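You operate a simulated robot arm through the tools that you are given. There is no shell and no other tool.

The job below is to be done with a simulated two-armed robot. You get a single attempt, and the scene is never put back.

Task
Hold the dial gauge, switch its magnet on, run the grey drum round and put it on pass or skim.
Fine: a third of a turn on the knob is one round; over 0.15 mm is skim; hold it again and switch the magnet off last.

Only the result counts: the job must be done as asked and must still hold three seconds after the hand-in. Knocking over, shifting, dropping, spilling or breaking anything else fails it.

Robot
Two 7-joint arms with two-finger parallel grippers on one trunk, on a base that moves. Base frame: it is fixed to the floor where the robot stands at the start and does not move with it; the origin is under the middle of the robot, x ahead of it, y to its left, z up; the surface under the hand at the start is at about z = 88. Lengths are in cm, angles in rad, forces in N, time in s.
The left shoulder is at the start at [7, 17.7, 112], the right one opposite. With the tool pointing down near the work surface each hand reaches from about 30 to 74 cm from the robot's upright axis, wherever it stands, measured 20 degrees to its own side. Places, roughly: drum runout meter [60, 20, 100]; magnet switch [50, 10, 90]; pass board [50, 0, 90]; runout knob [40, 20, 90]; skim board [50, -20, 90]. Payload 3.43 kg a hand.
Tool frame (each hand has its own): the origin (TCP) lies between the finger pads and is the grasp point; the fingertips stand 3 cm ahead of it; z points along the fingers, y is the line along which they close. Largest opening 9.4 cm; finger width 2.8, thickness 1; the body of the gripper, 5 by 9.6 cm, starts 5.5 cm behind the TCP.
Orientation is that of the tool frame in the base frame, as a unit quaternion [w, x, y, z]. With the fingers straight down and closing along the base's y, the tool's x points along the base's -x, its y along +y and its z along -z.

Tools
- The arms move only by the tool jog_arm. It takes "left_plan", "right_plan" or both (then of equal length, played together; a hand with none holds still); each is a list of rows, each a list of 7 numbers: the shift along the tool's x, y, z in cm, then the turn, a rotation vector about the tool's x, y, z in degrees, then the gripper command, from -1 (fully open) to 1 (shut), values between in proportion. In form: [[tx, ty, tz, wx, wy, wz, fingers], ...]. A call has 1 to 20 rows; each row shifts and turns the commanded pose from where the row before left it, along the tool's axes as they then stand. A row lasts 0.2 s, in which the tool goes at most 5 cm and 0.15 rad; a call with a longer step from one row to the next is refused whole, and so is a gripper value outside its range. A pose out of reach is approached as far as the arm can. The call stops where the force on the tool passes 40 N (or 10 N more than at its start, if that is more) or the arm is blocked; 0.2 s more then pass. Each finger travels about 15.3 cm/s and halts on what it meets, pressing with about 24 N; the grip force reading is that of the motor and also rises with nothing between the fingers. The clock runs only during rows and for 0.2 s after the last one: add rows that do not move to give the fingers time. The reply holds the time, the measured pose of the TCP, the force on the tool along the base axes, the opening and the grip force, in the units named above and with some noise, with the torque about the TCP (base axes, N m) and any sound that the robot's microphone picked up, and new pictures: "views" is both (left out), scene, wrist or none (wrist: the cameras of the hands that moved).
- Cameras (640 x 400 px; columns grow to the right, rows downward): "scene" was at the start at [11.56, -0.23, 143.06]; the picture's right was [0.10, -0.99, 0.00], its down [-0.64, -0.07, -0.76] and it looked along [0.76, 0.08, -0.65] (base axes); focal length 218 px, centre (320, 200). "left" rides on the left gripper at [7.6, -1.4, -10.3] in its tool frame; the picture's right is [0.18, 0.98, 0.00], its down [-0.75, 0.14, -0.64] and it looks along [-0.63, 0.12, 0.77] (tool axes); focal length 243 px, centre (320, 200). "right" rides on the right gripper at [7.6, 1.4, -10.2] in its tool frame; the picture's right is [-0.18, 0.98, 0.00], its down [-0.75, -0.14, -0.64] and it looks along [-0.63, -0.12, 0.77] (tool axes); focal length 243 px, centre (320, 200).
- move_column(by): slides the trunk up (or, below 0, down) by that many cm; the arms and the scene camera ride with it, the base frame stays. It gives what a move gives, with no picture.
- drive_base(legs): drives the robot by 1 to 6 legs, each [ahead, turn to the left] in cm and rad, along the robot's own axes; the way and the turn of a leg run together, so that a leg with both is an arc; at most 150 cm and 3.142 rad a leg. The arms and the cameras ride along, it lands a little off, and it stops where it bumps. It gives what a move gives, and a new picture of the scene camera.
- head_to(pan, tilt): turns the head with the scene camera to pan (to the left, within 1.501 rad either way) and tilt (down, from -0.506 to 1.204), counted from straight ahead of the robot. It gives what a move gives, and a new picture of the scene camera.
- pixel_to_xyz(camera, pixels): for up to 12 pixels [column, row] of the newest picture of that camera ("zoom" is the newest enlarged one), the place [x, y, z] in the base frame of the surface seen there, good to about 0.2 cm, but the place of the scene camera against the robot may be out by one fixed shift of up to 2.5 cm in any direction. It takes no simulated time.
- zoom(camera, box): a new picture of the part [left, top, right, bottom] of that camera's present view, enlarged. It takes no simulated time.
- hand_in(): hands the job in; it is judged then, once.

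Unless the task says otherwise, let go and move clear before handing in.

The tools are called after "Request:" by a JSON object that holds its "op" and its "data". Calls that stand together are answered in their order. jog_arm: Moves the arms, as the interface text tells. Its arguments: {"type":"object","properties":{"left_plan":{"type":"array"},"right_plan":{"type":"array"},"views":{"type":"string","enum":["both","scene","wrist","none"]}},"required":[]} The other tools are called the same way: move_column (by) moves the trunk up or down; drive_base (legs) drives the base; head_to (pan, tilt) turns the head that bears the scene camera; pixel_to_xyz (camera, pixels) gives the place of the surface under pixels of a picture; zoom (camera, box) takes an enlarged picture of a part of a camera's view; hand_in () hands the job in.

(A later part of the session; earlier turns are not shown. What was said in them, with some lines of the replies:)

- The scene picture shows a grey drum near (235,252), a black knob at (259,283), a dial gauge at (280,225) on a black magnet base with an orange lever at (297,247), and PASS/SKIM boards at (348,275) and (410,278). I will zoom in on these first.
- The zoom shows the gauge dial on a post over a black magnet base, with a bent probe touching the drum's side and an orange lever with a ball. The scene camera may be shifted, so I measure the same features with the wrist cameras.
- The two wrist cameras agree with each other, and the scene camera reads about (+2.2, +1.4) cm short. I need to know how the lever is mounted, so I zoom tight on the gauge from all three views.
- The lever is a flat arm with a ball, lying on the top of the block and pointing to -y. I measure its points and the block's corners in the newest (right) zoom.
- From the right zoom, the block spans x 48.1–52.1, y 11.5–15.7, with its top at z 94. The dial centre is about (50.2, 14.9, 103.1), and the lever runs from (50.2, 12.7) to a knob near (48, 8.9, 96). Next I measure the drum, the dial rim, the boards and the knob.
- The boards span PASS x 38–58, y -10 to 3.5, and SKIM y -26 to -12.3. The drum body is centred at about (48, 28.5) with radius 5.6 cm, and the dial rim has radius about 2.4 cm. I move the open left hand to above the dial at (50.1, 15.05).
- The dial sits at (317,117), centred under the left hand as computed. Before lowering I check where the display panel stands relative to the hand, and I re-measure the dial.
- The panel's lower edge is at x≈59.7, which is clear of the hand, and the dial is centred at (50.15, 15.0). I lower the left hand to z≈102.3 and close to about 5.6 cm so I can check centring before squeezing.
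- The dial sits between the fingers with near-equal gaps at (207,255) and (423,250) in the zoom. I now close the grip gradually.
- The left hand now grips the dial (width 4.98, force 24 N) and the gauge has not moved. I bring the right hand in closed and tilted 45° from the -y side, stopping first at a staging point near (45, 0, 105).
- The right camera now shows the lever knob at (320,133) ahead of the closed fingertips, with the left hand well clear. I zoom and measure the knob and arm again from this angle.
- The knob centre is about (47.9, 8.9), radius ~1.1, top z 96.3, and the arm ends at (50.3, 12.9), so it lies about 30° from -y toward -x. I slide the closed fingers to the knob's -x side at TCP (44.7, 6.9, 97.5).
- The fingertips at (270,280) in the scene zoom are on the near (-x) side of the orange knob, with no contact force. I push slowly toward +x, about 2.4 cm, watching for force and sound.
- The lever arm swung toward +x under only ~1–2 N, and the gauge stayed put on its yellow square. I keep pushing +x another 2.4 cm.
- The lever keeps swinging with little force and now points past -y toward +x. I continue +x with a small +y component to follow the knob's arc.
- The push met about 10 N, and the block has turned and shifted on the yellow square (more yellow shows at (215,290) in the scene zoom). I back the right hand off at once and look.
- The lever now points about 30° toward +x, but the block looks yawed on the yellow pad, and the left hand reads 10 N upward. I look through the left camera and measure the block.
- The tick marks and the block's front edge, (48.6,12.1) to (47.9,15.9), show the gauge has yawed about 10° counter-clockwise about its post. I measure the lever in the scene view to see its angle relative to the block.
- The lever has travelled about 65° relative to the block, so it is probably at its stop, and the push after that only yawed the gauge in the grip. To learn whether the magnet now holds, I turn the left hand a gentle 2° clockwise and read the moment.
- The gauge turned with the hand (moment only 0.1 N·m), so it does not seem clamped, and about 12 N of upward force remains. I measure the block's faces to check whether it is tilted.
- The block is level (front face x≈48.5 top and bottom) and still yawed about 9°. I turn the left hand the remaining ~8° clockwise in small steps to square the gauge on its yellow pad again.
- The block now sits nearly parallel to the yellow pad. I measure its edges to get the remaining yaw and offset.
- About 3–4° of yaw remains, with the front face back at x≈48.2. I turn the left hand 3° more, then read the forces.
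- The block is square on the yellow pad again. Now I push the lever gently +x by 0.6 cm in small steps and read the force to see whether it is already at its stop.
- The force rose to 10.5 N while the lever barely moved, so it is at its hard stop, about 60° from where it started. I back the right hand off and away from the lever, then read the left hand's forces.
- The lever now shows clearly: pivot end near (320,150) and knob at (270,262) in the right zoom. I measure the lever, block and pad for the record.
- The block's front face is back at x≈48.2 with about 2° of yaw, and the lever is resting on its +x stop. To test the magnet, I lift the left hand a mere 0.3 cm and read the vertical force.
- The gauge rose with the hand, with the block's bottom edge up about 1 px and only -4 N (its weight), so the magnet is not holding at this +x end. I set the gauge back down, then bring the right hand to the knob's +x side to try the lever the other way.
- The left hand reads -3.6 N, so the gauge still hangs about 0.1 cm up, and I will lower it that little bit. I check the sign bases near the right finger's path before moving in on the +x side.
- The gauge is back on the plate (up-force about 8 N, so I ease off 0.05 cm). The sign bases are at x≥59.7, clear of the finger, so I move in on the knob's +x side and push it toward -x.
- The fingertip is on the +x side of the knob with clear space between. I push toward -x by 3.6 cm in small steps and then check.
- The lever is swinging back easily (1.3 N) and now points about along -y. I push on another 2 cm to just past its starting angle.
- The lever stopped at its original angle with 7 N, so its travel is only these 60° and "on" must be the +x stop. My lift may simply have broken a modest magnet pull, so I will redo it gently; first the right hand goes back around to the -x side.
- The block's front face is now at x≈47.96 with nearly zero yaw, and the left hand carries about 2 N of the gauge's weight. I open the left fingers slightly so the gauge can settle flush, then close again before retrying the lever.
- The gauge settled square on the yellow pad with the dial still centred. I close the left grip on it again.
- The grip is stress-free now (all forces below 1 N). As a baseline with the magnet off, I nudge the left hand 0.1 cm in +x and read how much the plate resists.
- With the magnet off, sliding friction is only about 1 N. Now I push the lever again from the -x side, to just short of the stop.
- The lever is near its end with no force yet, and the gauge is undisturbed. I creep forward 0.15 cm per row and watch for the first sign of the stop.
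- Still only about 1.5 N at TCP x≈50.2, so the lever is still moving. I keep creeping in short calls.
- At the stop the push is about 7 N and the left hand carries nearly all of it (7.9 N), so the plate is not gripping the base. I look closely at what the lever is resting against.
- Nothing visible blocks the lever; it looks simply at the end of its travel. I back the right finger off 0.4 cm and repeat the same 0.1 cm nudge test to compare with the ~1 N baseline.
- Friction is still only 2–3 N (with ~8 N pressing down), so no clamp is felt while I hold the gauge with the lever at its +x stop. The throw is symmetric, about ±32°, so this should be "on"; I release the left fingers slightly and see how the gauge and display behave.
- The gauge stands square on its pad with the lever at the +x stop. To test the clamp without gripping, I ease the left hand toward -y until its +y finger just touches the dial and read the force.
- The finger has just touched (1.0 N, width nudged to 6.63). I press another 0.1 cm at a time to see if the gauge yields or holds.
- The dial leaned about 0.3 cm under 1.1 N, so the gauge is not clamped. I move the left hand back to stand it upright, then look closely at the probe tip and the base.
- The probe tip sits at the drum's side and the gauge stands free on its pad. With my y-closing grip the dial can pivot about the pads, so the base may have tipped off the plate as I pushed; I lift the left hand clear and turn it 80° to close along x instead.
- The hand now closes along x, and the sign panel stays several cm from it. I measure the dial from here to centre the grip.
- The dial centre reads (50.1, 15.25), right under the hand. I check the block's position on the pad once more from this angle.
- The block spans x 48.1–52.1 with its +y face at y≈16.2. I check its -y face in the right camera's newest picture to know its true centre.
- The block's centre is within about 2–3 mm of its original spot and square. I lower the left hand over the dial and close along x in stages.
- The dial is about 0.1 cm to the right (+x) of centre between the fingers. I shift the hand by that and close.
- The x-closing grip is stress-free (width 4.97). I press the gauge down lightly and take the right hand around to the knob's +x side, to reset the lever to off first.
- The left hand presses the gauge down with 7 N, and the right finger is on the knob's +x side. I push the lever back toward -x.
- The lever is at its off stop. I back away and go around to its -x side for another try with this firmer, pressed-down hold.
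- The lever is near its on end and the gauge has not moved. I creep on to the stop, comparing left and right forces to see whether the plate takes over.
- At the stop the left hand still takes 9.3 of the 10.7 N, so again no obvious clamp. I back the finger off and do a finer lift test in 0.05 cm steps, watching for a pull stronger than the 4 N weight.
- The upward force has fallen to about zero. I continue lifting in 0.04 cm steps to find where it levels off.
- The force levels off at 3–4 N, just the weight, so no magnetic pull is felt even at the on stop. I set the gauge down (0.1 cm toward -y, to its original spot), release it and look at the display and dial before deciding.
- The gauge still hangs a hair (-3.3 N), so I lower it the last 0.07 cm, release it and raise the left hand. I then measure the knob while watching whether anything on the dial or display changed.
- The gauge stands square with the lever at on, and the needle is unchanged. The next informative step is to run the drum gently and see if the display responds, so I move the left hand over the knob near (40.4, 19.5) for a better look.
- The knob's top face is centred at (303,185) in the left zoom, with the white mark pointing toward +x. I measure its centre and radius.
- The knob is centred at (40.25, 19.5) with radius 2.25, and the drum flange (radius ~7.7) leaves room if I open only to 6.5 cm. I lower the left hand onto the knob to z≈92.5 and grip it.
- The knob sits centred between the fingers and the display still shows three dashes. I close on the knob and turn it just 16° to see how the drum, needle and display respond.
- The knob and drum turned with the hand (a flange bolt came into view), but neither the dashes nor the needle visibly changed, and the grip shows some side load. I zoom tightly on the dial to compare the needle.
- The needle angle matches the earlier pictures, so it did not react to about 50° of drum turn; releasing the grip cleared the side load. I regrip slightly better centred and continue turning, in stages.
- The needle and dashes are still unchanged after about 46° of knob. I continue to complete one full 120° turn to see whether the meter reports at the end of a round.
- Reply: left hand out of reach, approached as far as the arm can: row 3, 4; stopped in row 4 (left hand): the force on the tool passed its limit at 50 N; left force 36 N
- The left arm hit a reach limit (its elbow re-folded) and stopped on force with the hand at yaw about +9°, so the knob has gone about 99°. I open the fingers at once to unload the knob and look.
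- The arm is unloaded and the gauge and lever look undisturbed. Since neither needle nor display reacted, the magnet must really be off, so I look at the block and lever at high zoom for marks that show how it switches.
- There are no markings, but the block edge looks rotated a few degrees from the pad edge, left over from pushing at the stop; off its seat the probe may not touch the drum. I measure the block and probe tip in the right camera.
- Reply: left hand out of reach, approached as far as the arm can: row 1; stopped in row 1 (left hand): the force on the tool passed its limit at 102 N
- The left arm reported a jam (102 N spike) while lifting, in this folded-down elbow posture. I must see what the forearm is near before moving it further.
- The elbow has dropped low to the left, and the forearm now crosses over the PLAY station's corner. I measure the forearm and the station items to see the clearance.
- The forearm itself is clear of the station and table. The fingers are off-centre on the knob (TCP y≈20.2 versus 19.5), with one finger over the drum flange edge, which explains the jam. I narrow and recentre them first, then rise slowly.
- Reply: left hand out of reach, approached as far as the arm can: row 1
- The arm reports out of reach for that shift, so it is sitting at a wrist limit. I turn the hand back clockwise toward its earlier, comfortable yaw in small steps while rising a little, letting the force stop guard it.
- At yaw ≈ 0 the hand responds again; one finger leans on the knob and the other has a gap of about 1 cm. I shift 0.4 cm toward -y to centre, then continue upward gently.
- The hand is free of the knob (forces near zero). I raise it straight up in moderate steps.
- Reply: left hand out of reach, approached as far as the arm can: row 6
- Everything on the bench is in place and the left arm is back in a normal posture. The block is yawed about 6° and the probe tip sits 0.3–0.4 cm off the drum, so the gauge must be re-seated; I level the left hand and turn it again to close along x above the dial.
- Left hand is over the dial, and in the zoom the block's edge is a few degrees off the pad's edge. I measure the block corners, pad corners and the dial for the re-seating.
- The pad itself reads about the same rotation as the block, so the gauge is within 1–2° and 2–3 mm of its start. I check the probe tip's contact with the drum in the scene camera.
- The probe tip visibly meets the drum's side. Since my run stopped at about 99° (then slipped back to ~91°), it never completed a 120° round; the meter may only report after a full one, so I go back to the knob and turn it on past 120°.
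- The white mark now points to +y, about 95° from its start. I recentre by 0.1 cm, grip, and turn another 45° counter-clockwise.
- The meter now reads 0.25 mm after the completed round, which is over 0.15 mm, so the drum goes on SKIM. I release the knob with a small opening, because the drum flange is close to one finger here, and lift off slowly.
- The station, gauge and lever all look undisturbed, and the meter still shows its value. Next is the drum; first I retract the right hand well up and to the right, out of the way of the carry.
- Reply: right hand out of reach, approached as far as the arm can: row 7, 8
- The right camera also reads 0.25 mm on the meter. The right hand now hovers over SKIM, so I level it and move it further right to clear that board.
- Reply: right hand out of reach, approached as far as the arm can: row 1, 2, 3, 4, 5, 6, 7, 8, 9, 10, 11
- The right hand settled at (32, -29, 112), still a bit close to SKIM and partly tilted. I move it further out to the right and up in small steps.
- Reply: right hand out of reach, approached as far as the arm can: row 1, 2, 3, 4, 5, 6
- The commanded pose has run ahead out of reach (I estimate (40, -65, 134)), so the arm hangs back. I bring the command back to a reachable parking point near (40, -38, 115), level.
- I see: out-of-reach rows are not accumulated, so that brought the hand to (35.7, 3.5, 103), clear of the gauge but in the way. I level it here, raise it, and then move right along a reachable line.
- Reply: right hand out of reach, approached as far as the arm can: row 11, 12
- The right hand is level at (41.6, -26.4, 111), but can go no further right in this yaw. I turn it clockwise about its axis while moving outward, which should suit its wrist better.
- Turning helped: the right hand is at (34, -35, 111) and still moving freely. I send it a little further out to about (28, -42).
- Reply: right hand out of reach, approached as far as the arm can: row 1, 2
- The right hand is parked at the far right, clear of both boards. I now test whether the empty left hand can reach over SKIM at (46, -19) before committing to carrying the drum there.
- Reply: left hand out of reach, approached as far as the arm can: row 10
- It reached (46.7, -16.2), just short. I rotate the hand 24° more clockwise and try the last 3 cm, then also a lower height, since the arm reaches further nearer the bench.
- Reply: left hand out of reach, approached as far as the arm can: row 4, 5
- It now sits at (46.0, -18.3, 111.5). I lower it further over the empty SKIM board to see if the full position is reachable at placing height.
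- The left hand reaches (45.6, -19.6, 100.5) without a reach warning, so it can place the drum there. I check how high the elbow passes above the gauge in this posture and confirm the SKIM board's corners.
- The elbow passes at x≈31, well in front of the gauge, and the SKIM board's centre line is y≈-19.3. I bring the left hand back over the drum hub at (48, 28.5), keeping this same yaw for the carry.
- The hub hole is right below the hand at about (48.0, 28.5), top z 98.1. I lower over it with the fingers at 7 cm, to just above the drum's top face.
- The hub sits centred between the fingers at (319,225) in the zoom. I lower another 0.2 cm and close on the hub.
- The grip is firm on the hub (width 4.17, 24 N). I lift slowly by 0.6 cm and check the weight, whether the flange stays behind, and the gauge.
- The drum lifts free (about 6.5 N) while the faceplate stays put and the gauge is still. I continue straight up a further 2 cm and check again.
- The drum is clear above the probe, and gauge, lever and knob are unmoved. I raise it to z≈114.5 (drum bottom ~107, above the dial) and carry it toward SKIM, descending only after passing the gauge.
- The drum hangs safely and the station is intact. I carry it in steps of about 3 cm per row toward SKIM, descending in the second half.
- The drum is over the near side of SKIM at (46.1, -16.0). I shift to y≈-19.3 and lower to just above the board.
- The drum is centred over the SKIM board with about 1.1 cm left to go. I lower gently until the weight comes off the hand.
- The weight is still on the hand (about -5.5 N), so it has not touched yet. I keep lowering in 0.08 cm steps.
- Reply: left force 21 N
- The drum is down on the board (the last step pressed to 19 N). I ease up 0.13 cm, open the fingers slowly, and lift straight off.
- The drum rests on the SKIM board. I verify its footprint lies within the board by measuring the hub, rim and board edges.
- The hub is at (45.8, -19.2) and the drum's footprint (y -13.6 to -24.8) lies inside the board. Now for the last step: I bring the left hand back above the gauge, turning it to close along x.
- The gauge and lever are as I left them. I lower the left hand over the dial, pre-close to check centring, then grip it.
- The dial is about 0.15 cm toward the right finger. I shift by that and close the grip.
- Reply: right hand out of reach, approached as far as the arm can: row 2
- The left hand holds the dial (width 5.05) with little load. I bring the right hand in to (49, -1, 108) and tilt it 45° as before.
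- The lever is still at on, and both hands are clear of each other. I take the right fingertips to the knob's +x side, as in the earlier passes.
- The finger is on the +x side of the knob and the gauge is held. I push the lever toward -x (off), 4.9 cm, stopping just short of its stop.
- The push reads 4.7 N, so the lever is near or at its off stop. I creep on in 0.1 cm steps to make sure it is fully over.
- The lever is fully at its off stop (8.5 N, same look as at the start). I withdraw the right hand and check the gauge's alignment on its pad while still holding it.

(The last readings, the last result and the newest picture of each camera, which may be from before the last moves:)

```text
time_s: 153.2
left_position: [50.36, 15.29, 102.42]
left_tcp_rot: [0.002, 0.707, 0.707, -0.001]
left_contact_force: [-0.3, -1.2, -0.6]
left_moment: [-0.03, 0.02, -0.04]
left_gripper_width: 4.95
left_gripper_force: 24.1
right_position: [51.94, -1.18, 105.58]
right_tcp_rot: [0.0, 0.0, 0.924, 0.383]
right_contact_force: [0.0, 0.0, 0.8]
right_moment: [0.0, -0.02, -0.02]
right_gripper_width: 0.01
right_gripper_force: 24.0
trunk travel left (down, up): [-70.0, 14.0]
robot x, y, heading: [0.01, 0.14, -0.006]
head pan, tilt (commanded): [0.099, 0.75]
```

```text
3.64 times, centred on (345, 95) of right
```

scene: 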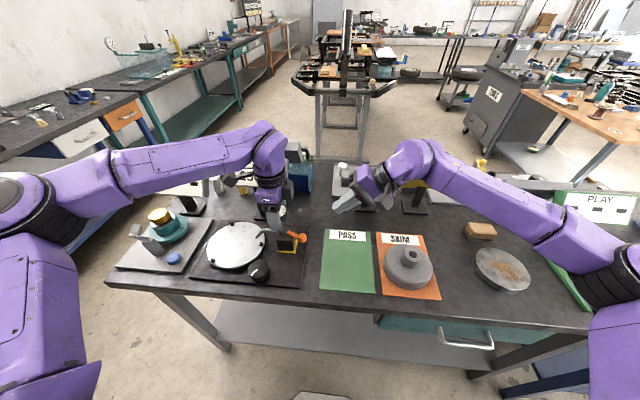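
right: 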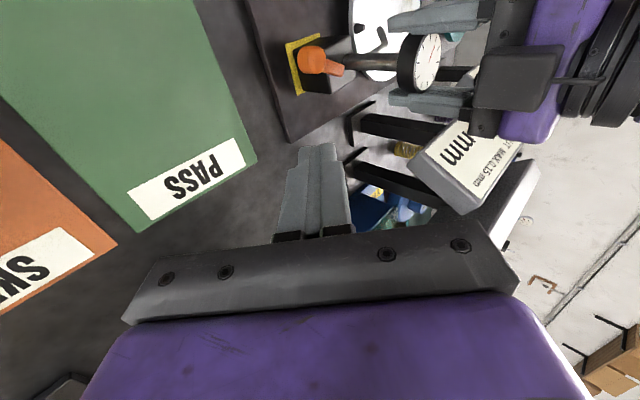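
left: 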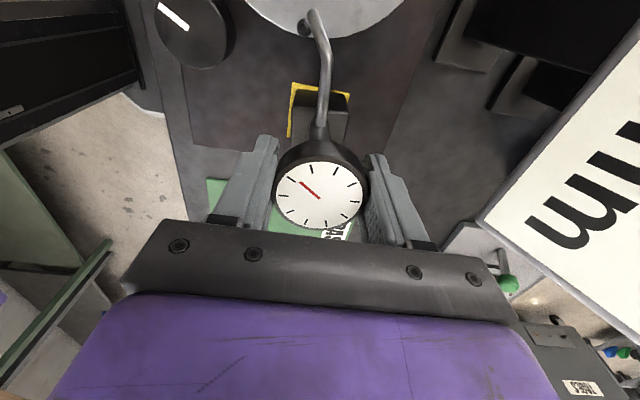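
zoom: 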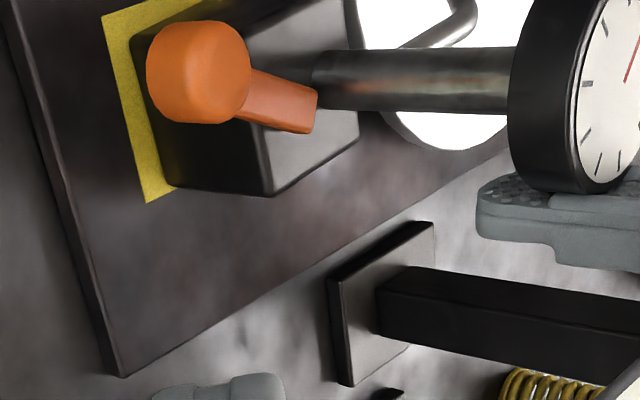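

Compared with the first picture, the block's front edge is still turned about 5° (slope 0.02 now versus 0.10 at the start). Still holding it, I turn the gauge back 5° clockwise onto its original alignment.

Request:
{"op": "jog_arm", "data": {"left_plan": [[0, 0, 0, 0, 0, 1, 1], [0, 0, 0, 0, 0, 1, 1], [0, 0, 0, 0, 0, 1, 1], [0, 0, 0, 0, 0, 1, 1], [0, 0, 0, 0, 0, 1, 1], [0, 0, 0, 0, 0, 0, 1]], "views": "both"}}

Request:
{"op": "zoom", "data": {"camera": "scene", "box": [270, 205, 330, 260]}}

Request:
{"op": "pixel_to_xyz", "data": {"camera": "right", "pixels": [[316, 62], [309, 58], [322, 65], [330, 70], [320, 95], [335, 92], [345, 75], [350, 68]]}}

```text
time_s: 154.6
left_position: [50.41, 15.3, 102.38]
left_tcp_rot: [0.001, 0.736, 0.676, -0.001]
left_contact_force: [-0.4, 0.6, -2.5]
left_moment: [0.11, 0.03, 0.02]
left_gripper_width: 4.97
left_gripper_force: 24.0
right_position: [51.91, -1.12, 105.61]
right_tcp_rot: [0.0, 0.0, 0.924, 0.383]
right_contact_force: [0.1, 0.8, -0.4]
right_moment: [0.04, 0.05, -0.02]
right_gripper_width: 0.0
right_gripper_force: 23.7
trunk travel left (down, up): [-70.0, 14.0]
robot x, y, heading: [-0.01, 0.04, -0.002]
head pan, tilt (commanded): [0.099, 0.75]
```

scene: 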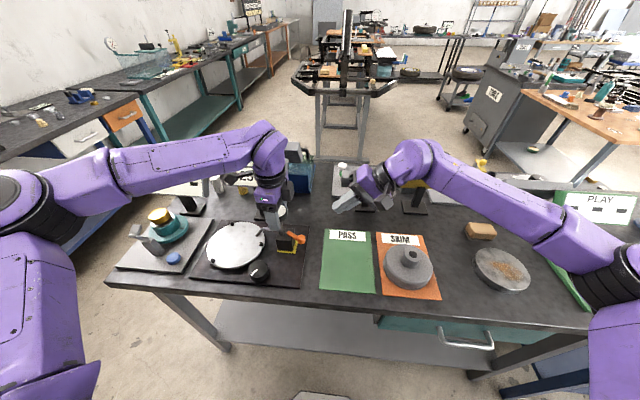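
left: 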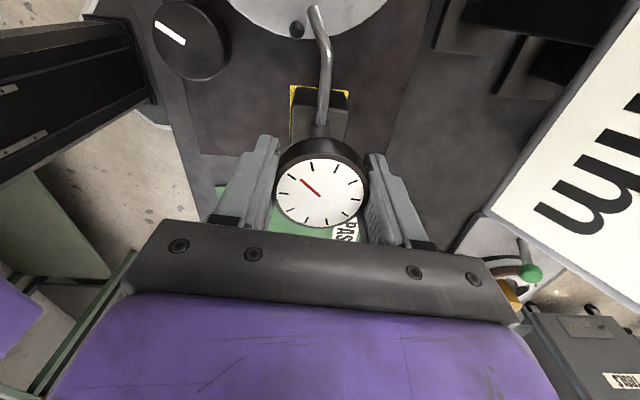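

```text
7.27 times, centred on (300, 232) of scene
```

zoom: 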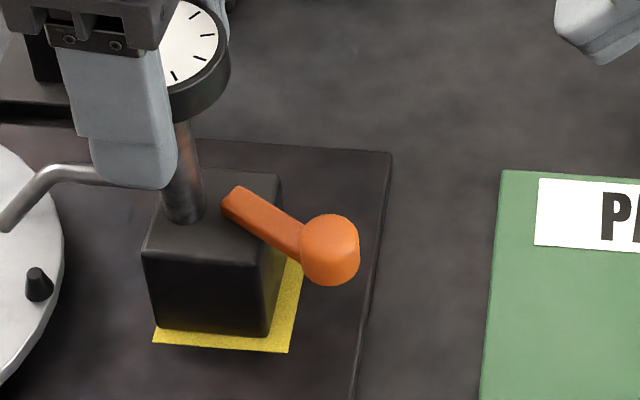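

```text
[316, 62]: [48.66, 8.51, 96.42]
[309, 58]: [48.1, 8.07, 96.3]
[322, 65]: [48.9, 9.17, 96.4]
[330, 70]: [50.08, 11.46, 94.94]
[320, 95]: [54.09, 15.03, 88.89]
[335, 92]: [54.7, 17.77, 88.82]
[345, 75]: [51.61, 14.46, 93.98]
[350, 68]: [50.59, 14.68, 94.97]
```

The block edge is now parallel to the pad as at the start (slope 0.09 versus 0.07), within about 1 mm, and the lever is at off. I open the left fingers slowly and raise the hand straight up.

Request:
{"op": "jog_arm", "data": {"left_plan": [[0, 0, 0.03, 0, 0, 0, 1], [0, 0, 0, 0, 0, 0, 0.0], [0, 0, 0, 0, 0, 0, -0.05], [0, 0, 0, 0, 0, 0, -0.12], [0, 0, 0, 0, 0, 0, -0.3], [0, 0, 0, 0, 0, 0, -0.7], [0, 0, 0, 0, 0, 0, -1], [0, 0, -1.5, 0, 0, 0, -1], [0, 0, -2.5, 0, 0, 0, -1], [0, 0, -3, 0, 0, 0, -1], [0, 0, -3, 0, 0, 0, -1]], "views": "both"}}

Request:
{"op": "zoom", "data": {"camera": "scene", "box": [230, 180, 330, 270]}}

```text
time_s: 157.0
left_position: [50.24, 15.11, 112.47]
left_tcp_rot: [0.001, 0.737, 0.676, -0.001]
left_contact_force: [1.5, 0.2, -0.5]
left_moment: [-0.02, -0.02, 0.02]
left_gripper_width: 9.41
left_gripper_force: 0.0
right_position: [51.83, -1.33, 105.69]
right_tcp_rot: [0.0, 0.001, 0.923, 0.384]
right_contact_force: [-0.3, 0.2, 0.6]
right_moment: [0.0, -0.01, -0.01]
right_gripper_width: 0.0
right_gripper_force: 23.9
trunk travel left (down, up): [-70.0, 14.0]
robot x, y, heading: [0.14, -0.02, 0.002]
head pan, tilt (commanded): [0.099, 0.75]
```

scene: 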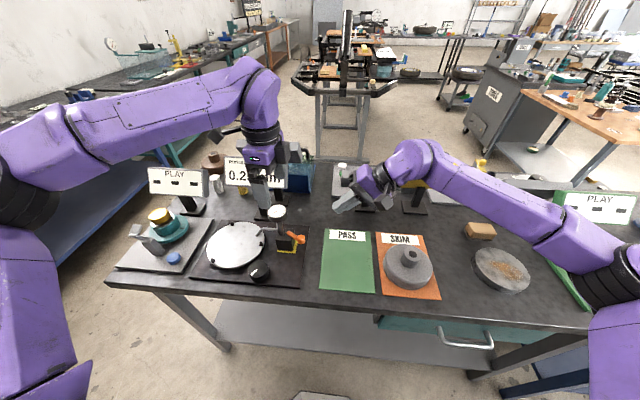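
left: 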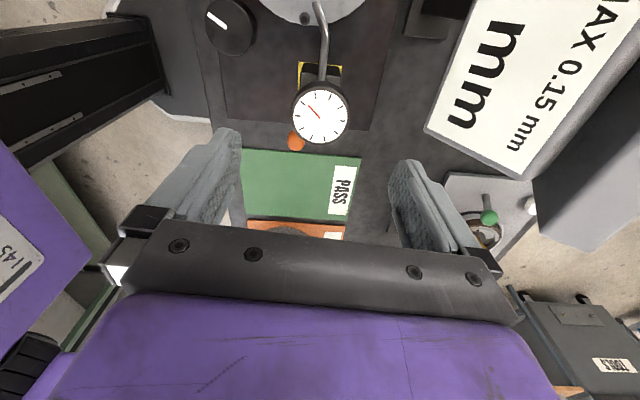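

```text
4.44 times, centred on (280, 225) of scene
```

zoom: 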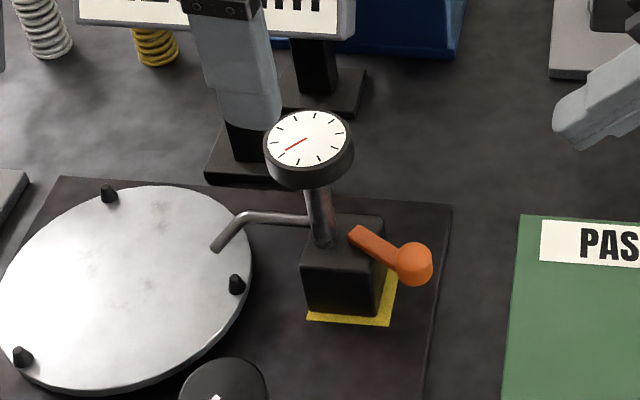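

The gauge stands square with its lever at off, the drum is on SKIM, and nothing else has moved. I withdraw both hands further before a final check.

Request:
{"op": "jog_arm", "data": {"left_plan": [[0, 0, -3, 0, 0, 0, -1], [2, 0, -3, 0, 0, 0, -1], [3, -1, -2, 0, 0, 0, -1], [3.5, -1.5, 0, 0, 0, 0, -1], [3.5, -1.5, 0, 0, 0, 0, -1], [0, 0, 0, 0, 0, 0, -1]], "right_plan": [[0.5, 0, -3, 0, 0, 0, 1], [1, 0, -3.5, 0, 0, 0, 1], [1, 0, -3.5, 0, 0, 0, 1], [1, 0, -3, 0, 0, 0, 1], [0, 0, 0, 0, 0, 0, 1], [0, 0, 0, 0, 0, 0, 1]], "views": "both"}}

Request:
{"op": "zoom", "data": {"camera": "scene", "box": [100, 150, 340, 300]}}

Request:
{"op": "zoom", "data": {"camera": "scene", "box": [310, 180, 560, 320]}}

```text
time_s: 158.4
left_position: [47.21, 27.53, 120.27]
left_tcp_rot: [0.0, 0.737, 0.676, -0.001]
left_contact_force: [0.0, -0.4, 0.7]
left_moment: [-0.01, -0.01, -0.01]
left_gripper_width: 9.39
left_gripper_force: 0.1
right_position: [48.49, -10.7, 114.79]
right_tcp_rot: [0.0, 0.0, 0.923, 0.384]
right_contact_force: [-0.1, 0.1, -0.7]
right_moment: [0.02, 0.0, 0.02]
right_gripper_width: 0.01
right_gripper_force: 23.9
trunk travel left (down, up): [-70.0, 14.0]
robot x, y, heading: [0.39, -0.06, -0.004]
head pan, tilt (commanded): [0.099, 0.75]
```

scene: 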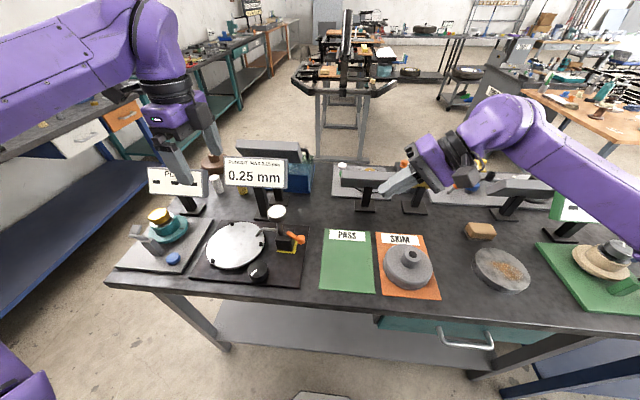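
right: 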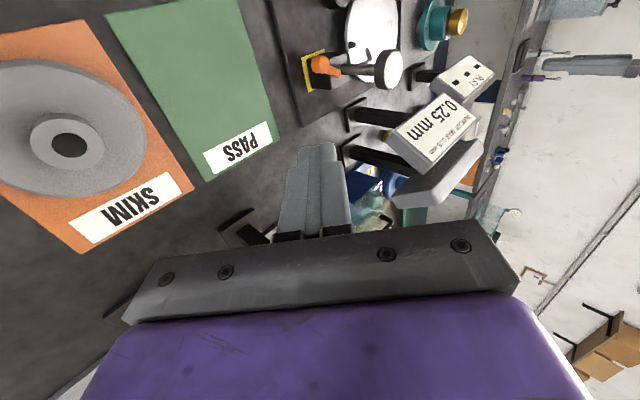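
left: 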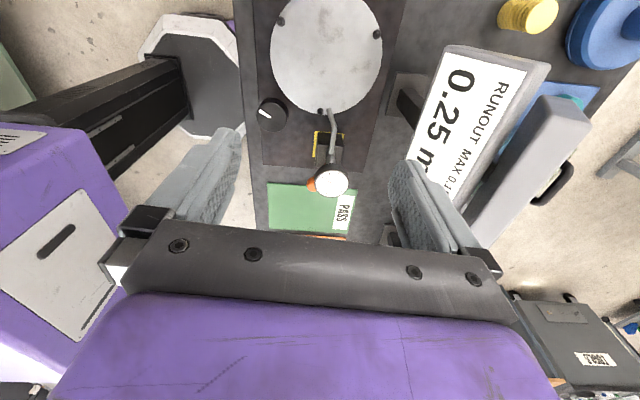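

```text
2.67 times, centred on (220, 225) of scene
```

zoom: 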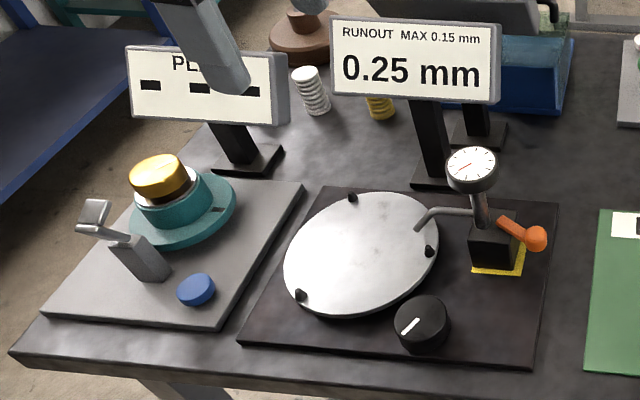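

```text
2.56 times, centred on (435, 250) of scene
```

zoom: 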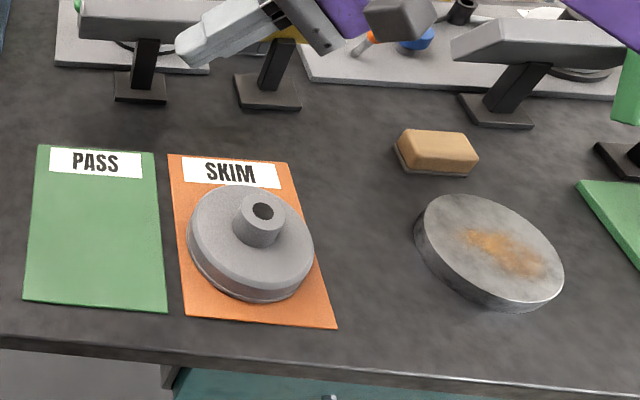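

The final pictures show the meter at 0.25 mm, the drum on SKIM, the gauge square on its yellow pad with the lever back at off, both hands clear, and everything else in place. One doubt remains: I never felt the magnet grip the plate with the lever at on, though the meter did report after the full round. I hand the job in.

Request:
{"op": "hand_in", "data": {}}

```text
The job is handed in.
```

I ran the drum a full round, the meter read 0.25 mm, and I put it on SKIM. I then held the gauge again and switched the magnet lever to off last. The job is handed in, but I don't know how it was judged.

Some things did not go cleanly:

- **Magnet:** I moved the lever to its on stop three times while holding the gauge. I never felt the base grip the plate: it still lifted and leaned with light force. The meter reported only after a full round with the lever on, so I took the reading as valid, but I couldn't confirm the magnet was really holding.
- **Gauge moved:** My first push on the lever turned the gauge about 10° on its pad, and later pushes turned it a few degrees again. I also lifted it up to about 0.3 cm while testing the magnet. I turned it back, the last 5° after switching off. It now stands square and about 1–2 mm from where it started.
- **Drum round:** The round was not continuous. The knob went about 99° before the left arm hit a reach limit and stopped at 50 N. It slipped back about 8°, and I finished the turn after regripping.
- **Jam at the knob:** While I was lifting the left hand off the knob, a finger jammed with a spike of about 102 N, probably on the edge of the drum's faceplate. I saw nothing shifted or damaged afterwards.

In the last pictures the drum lies wholly on the SKIM board and both hands are clear. Everything else on the bench looks where it was.
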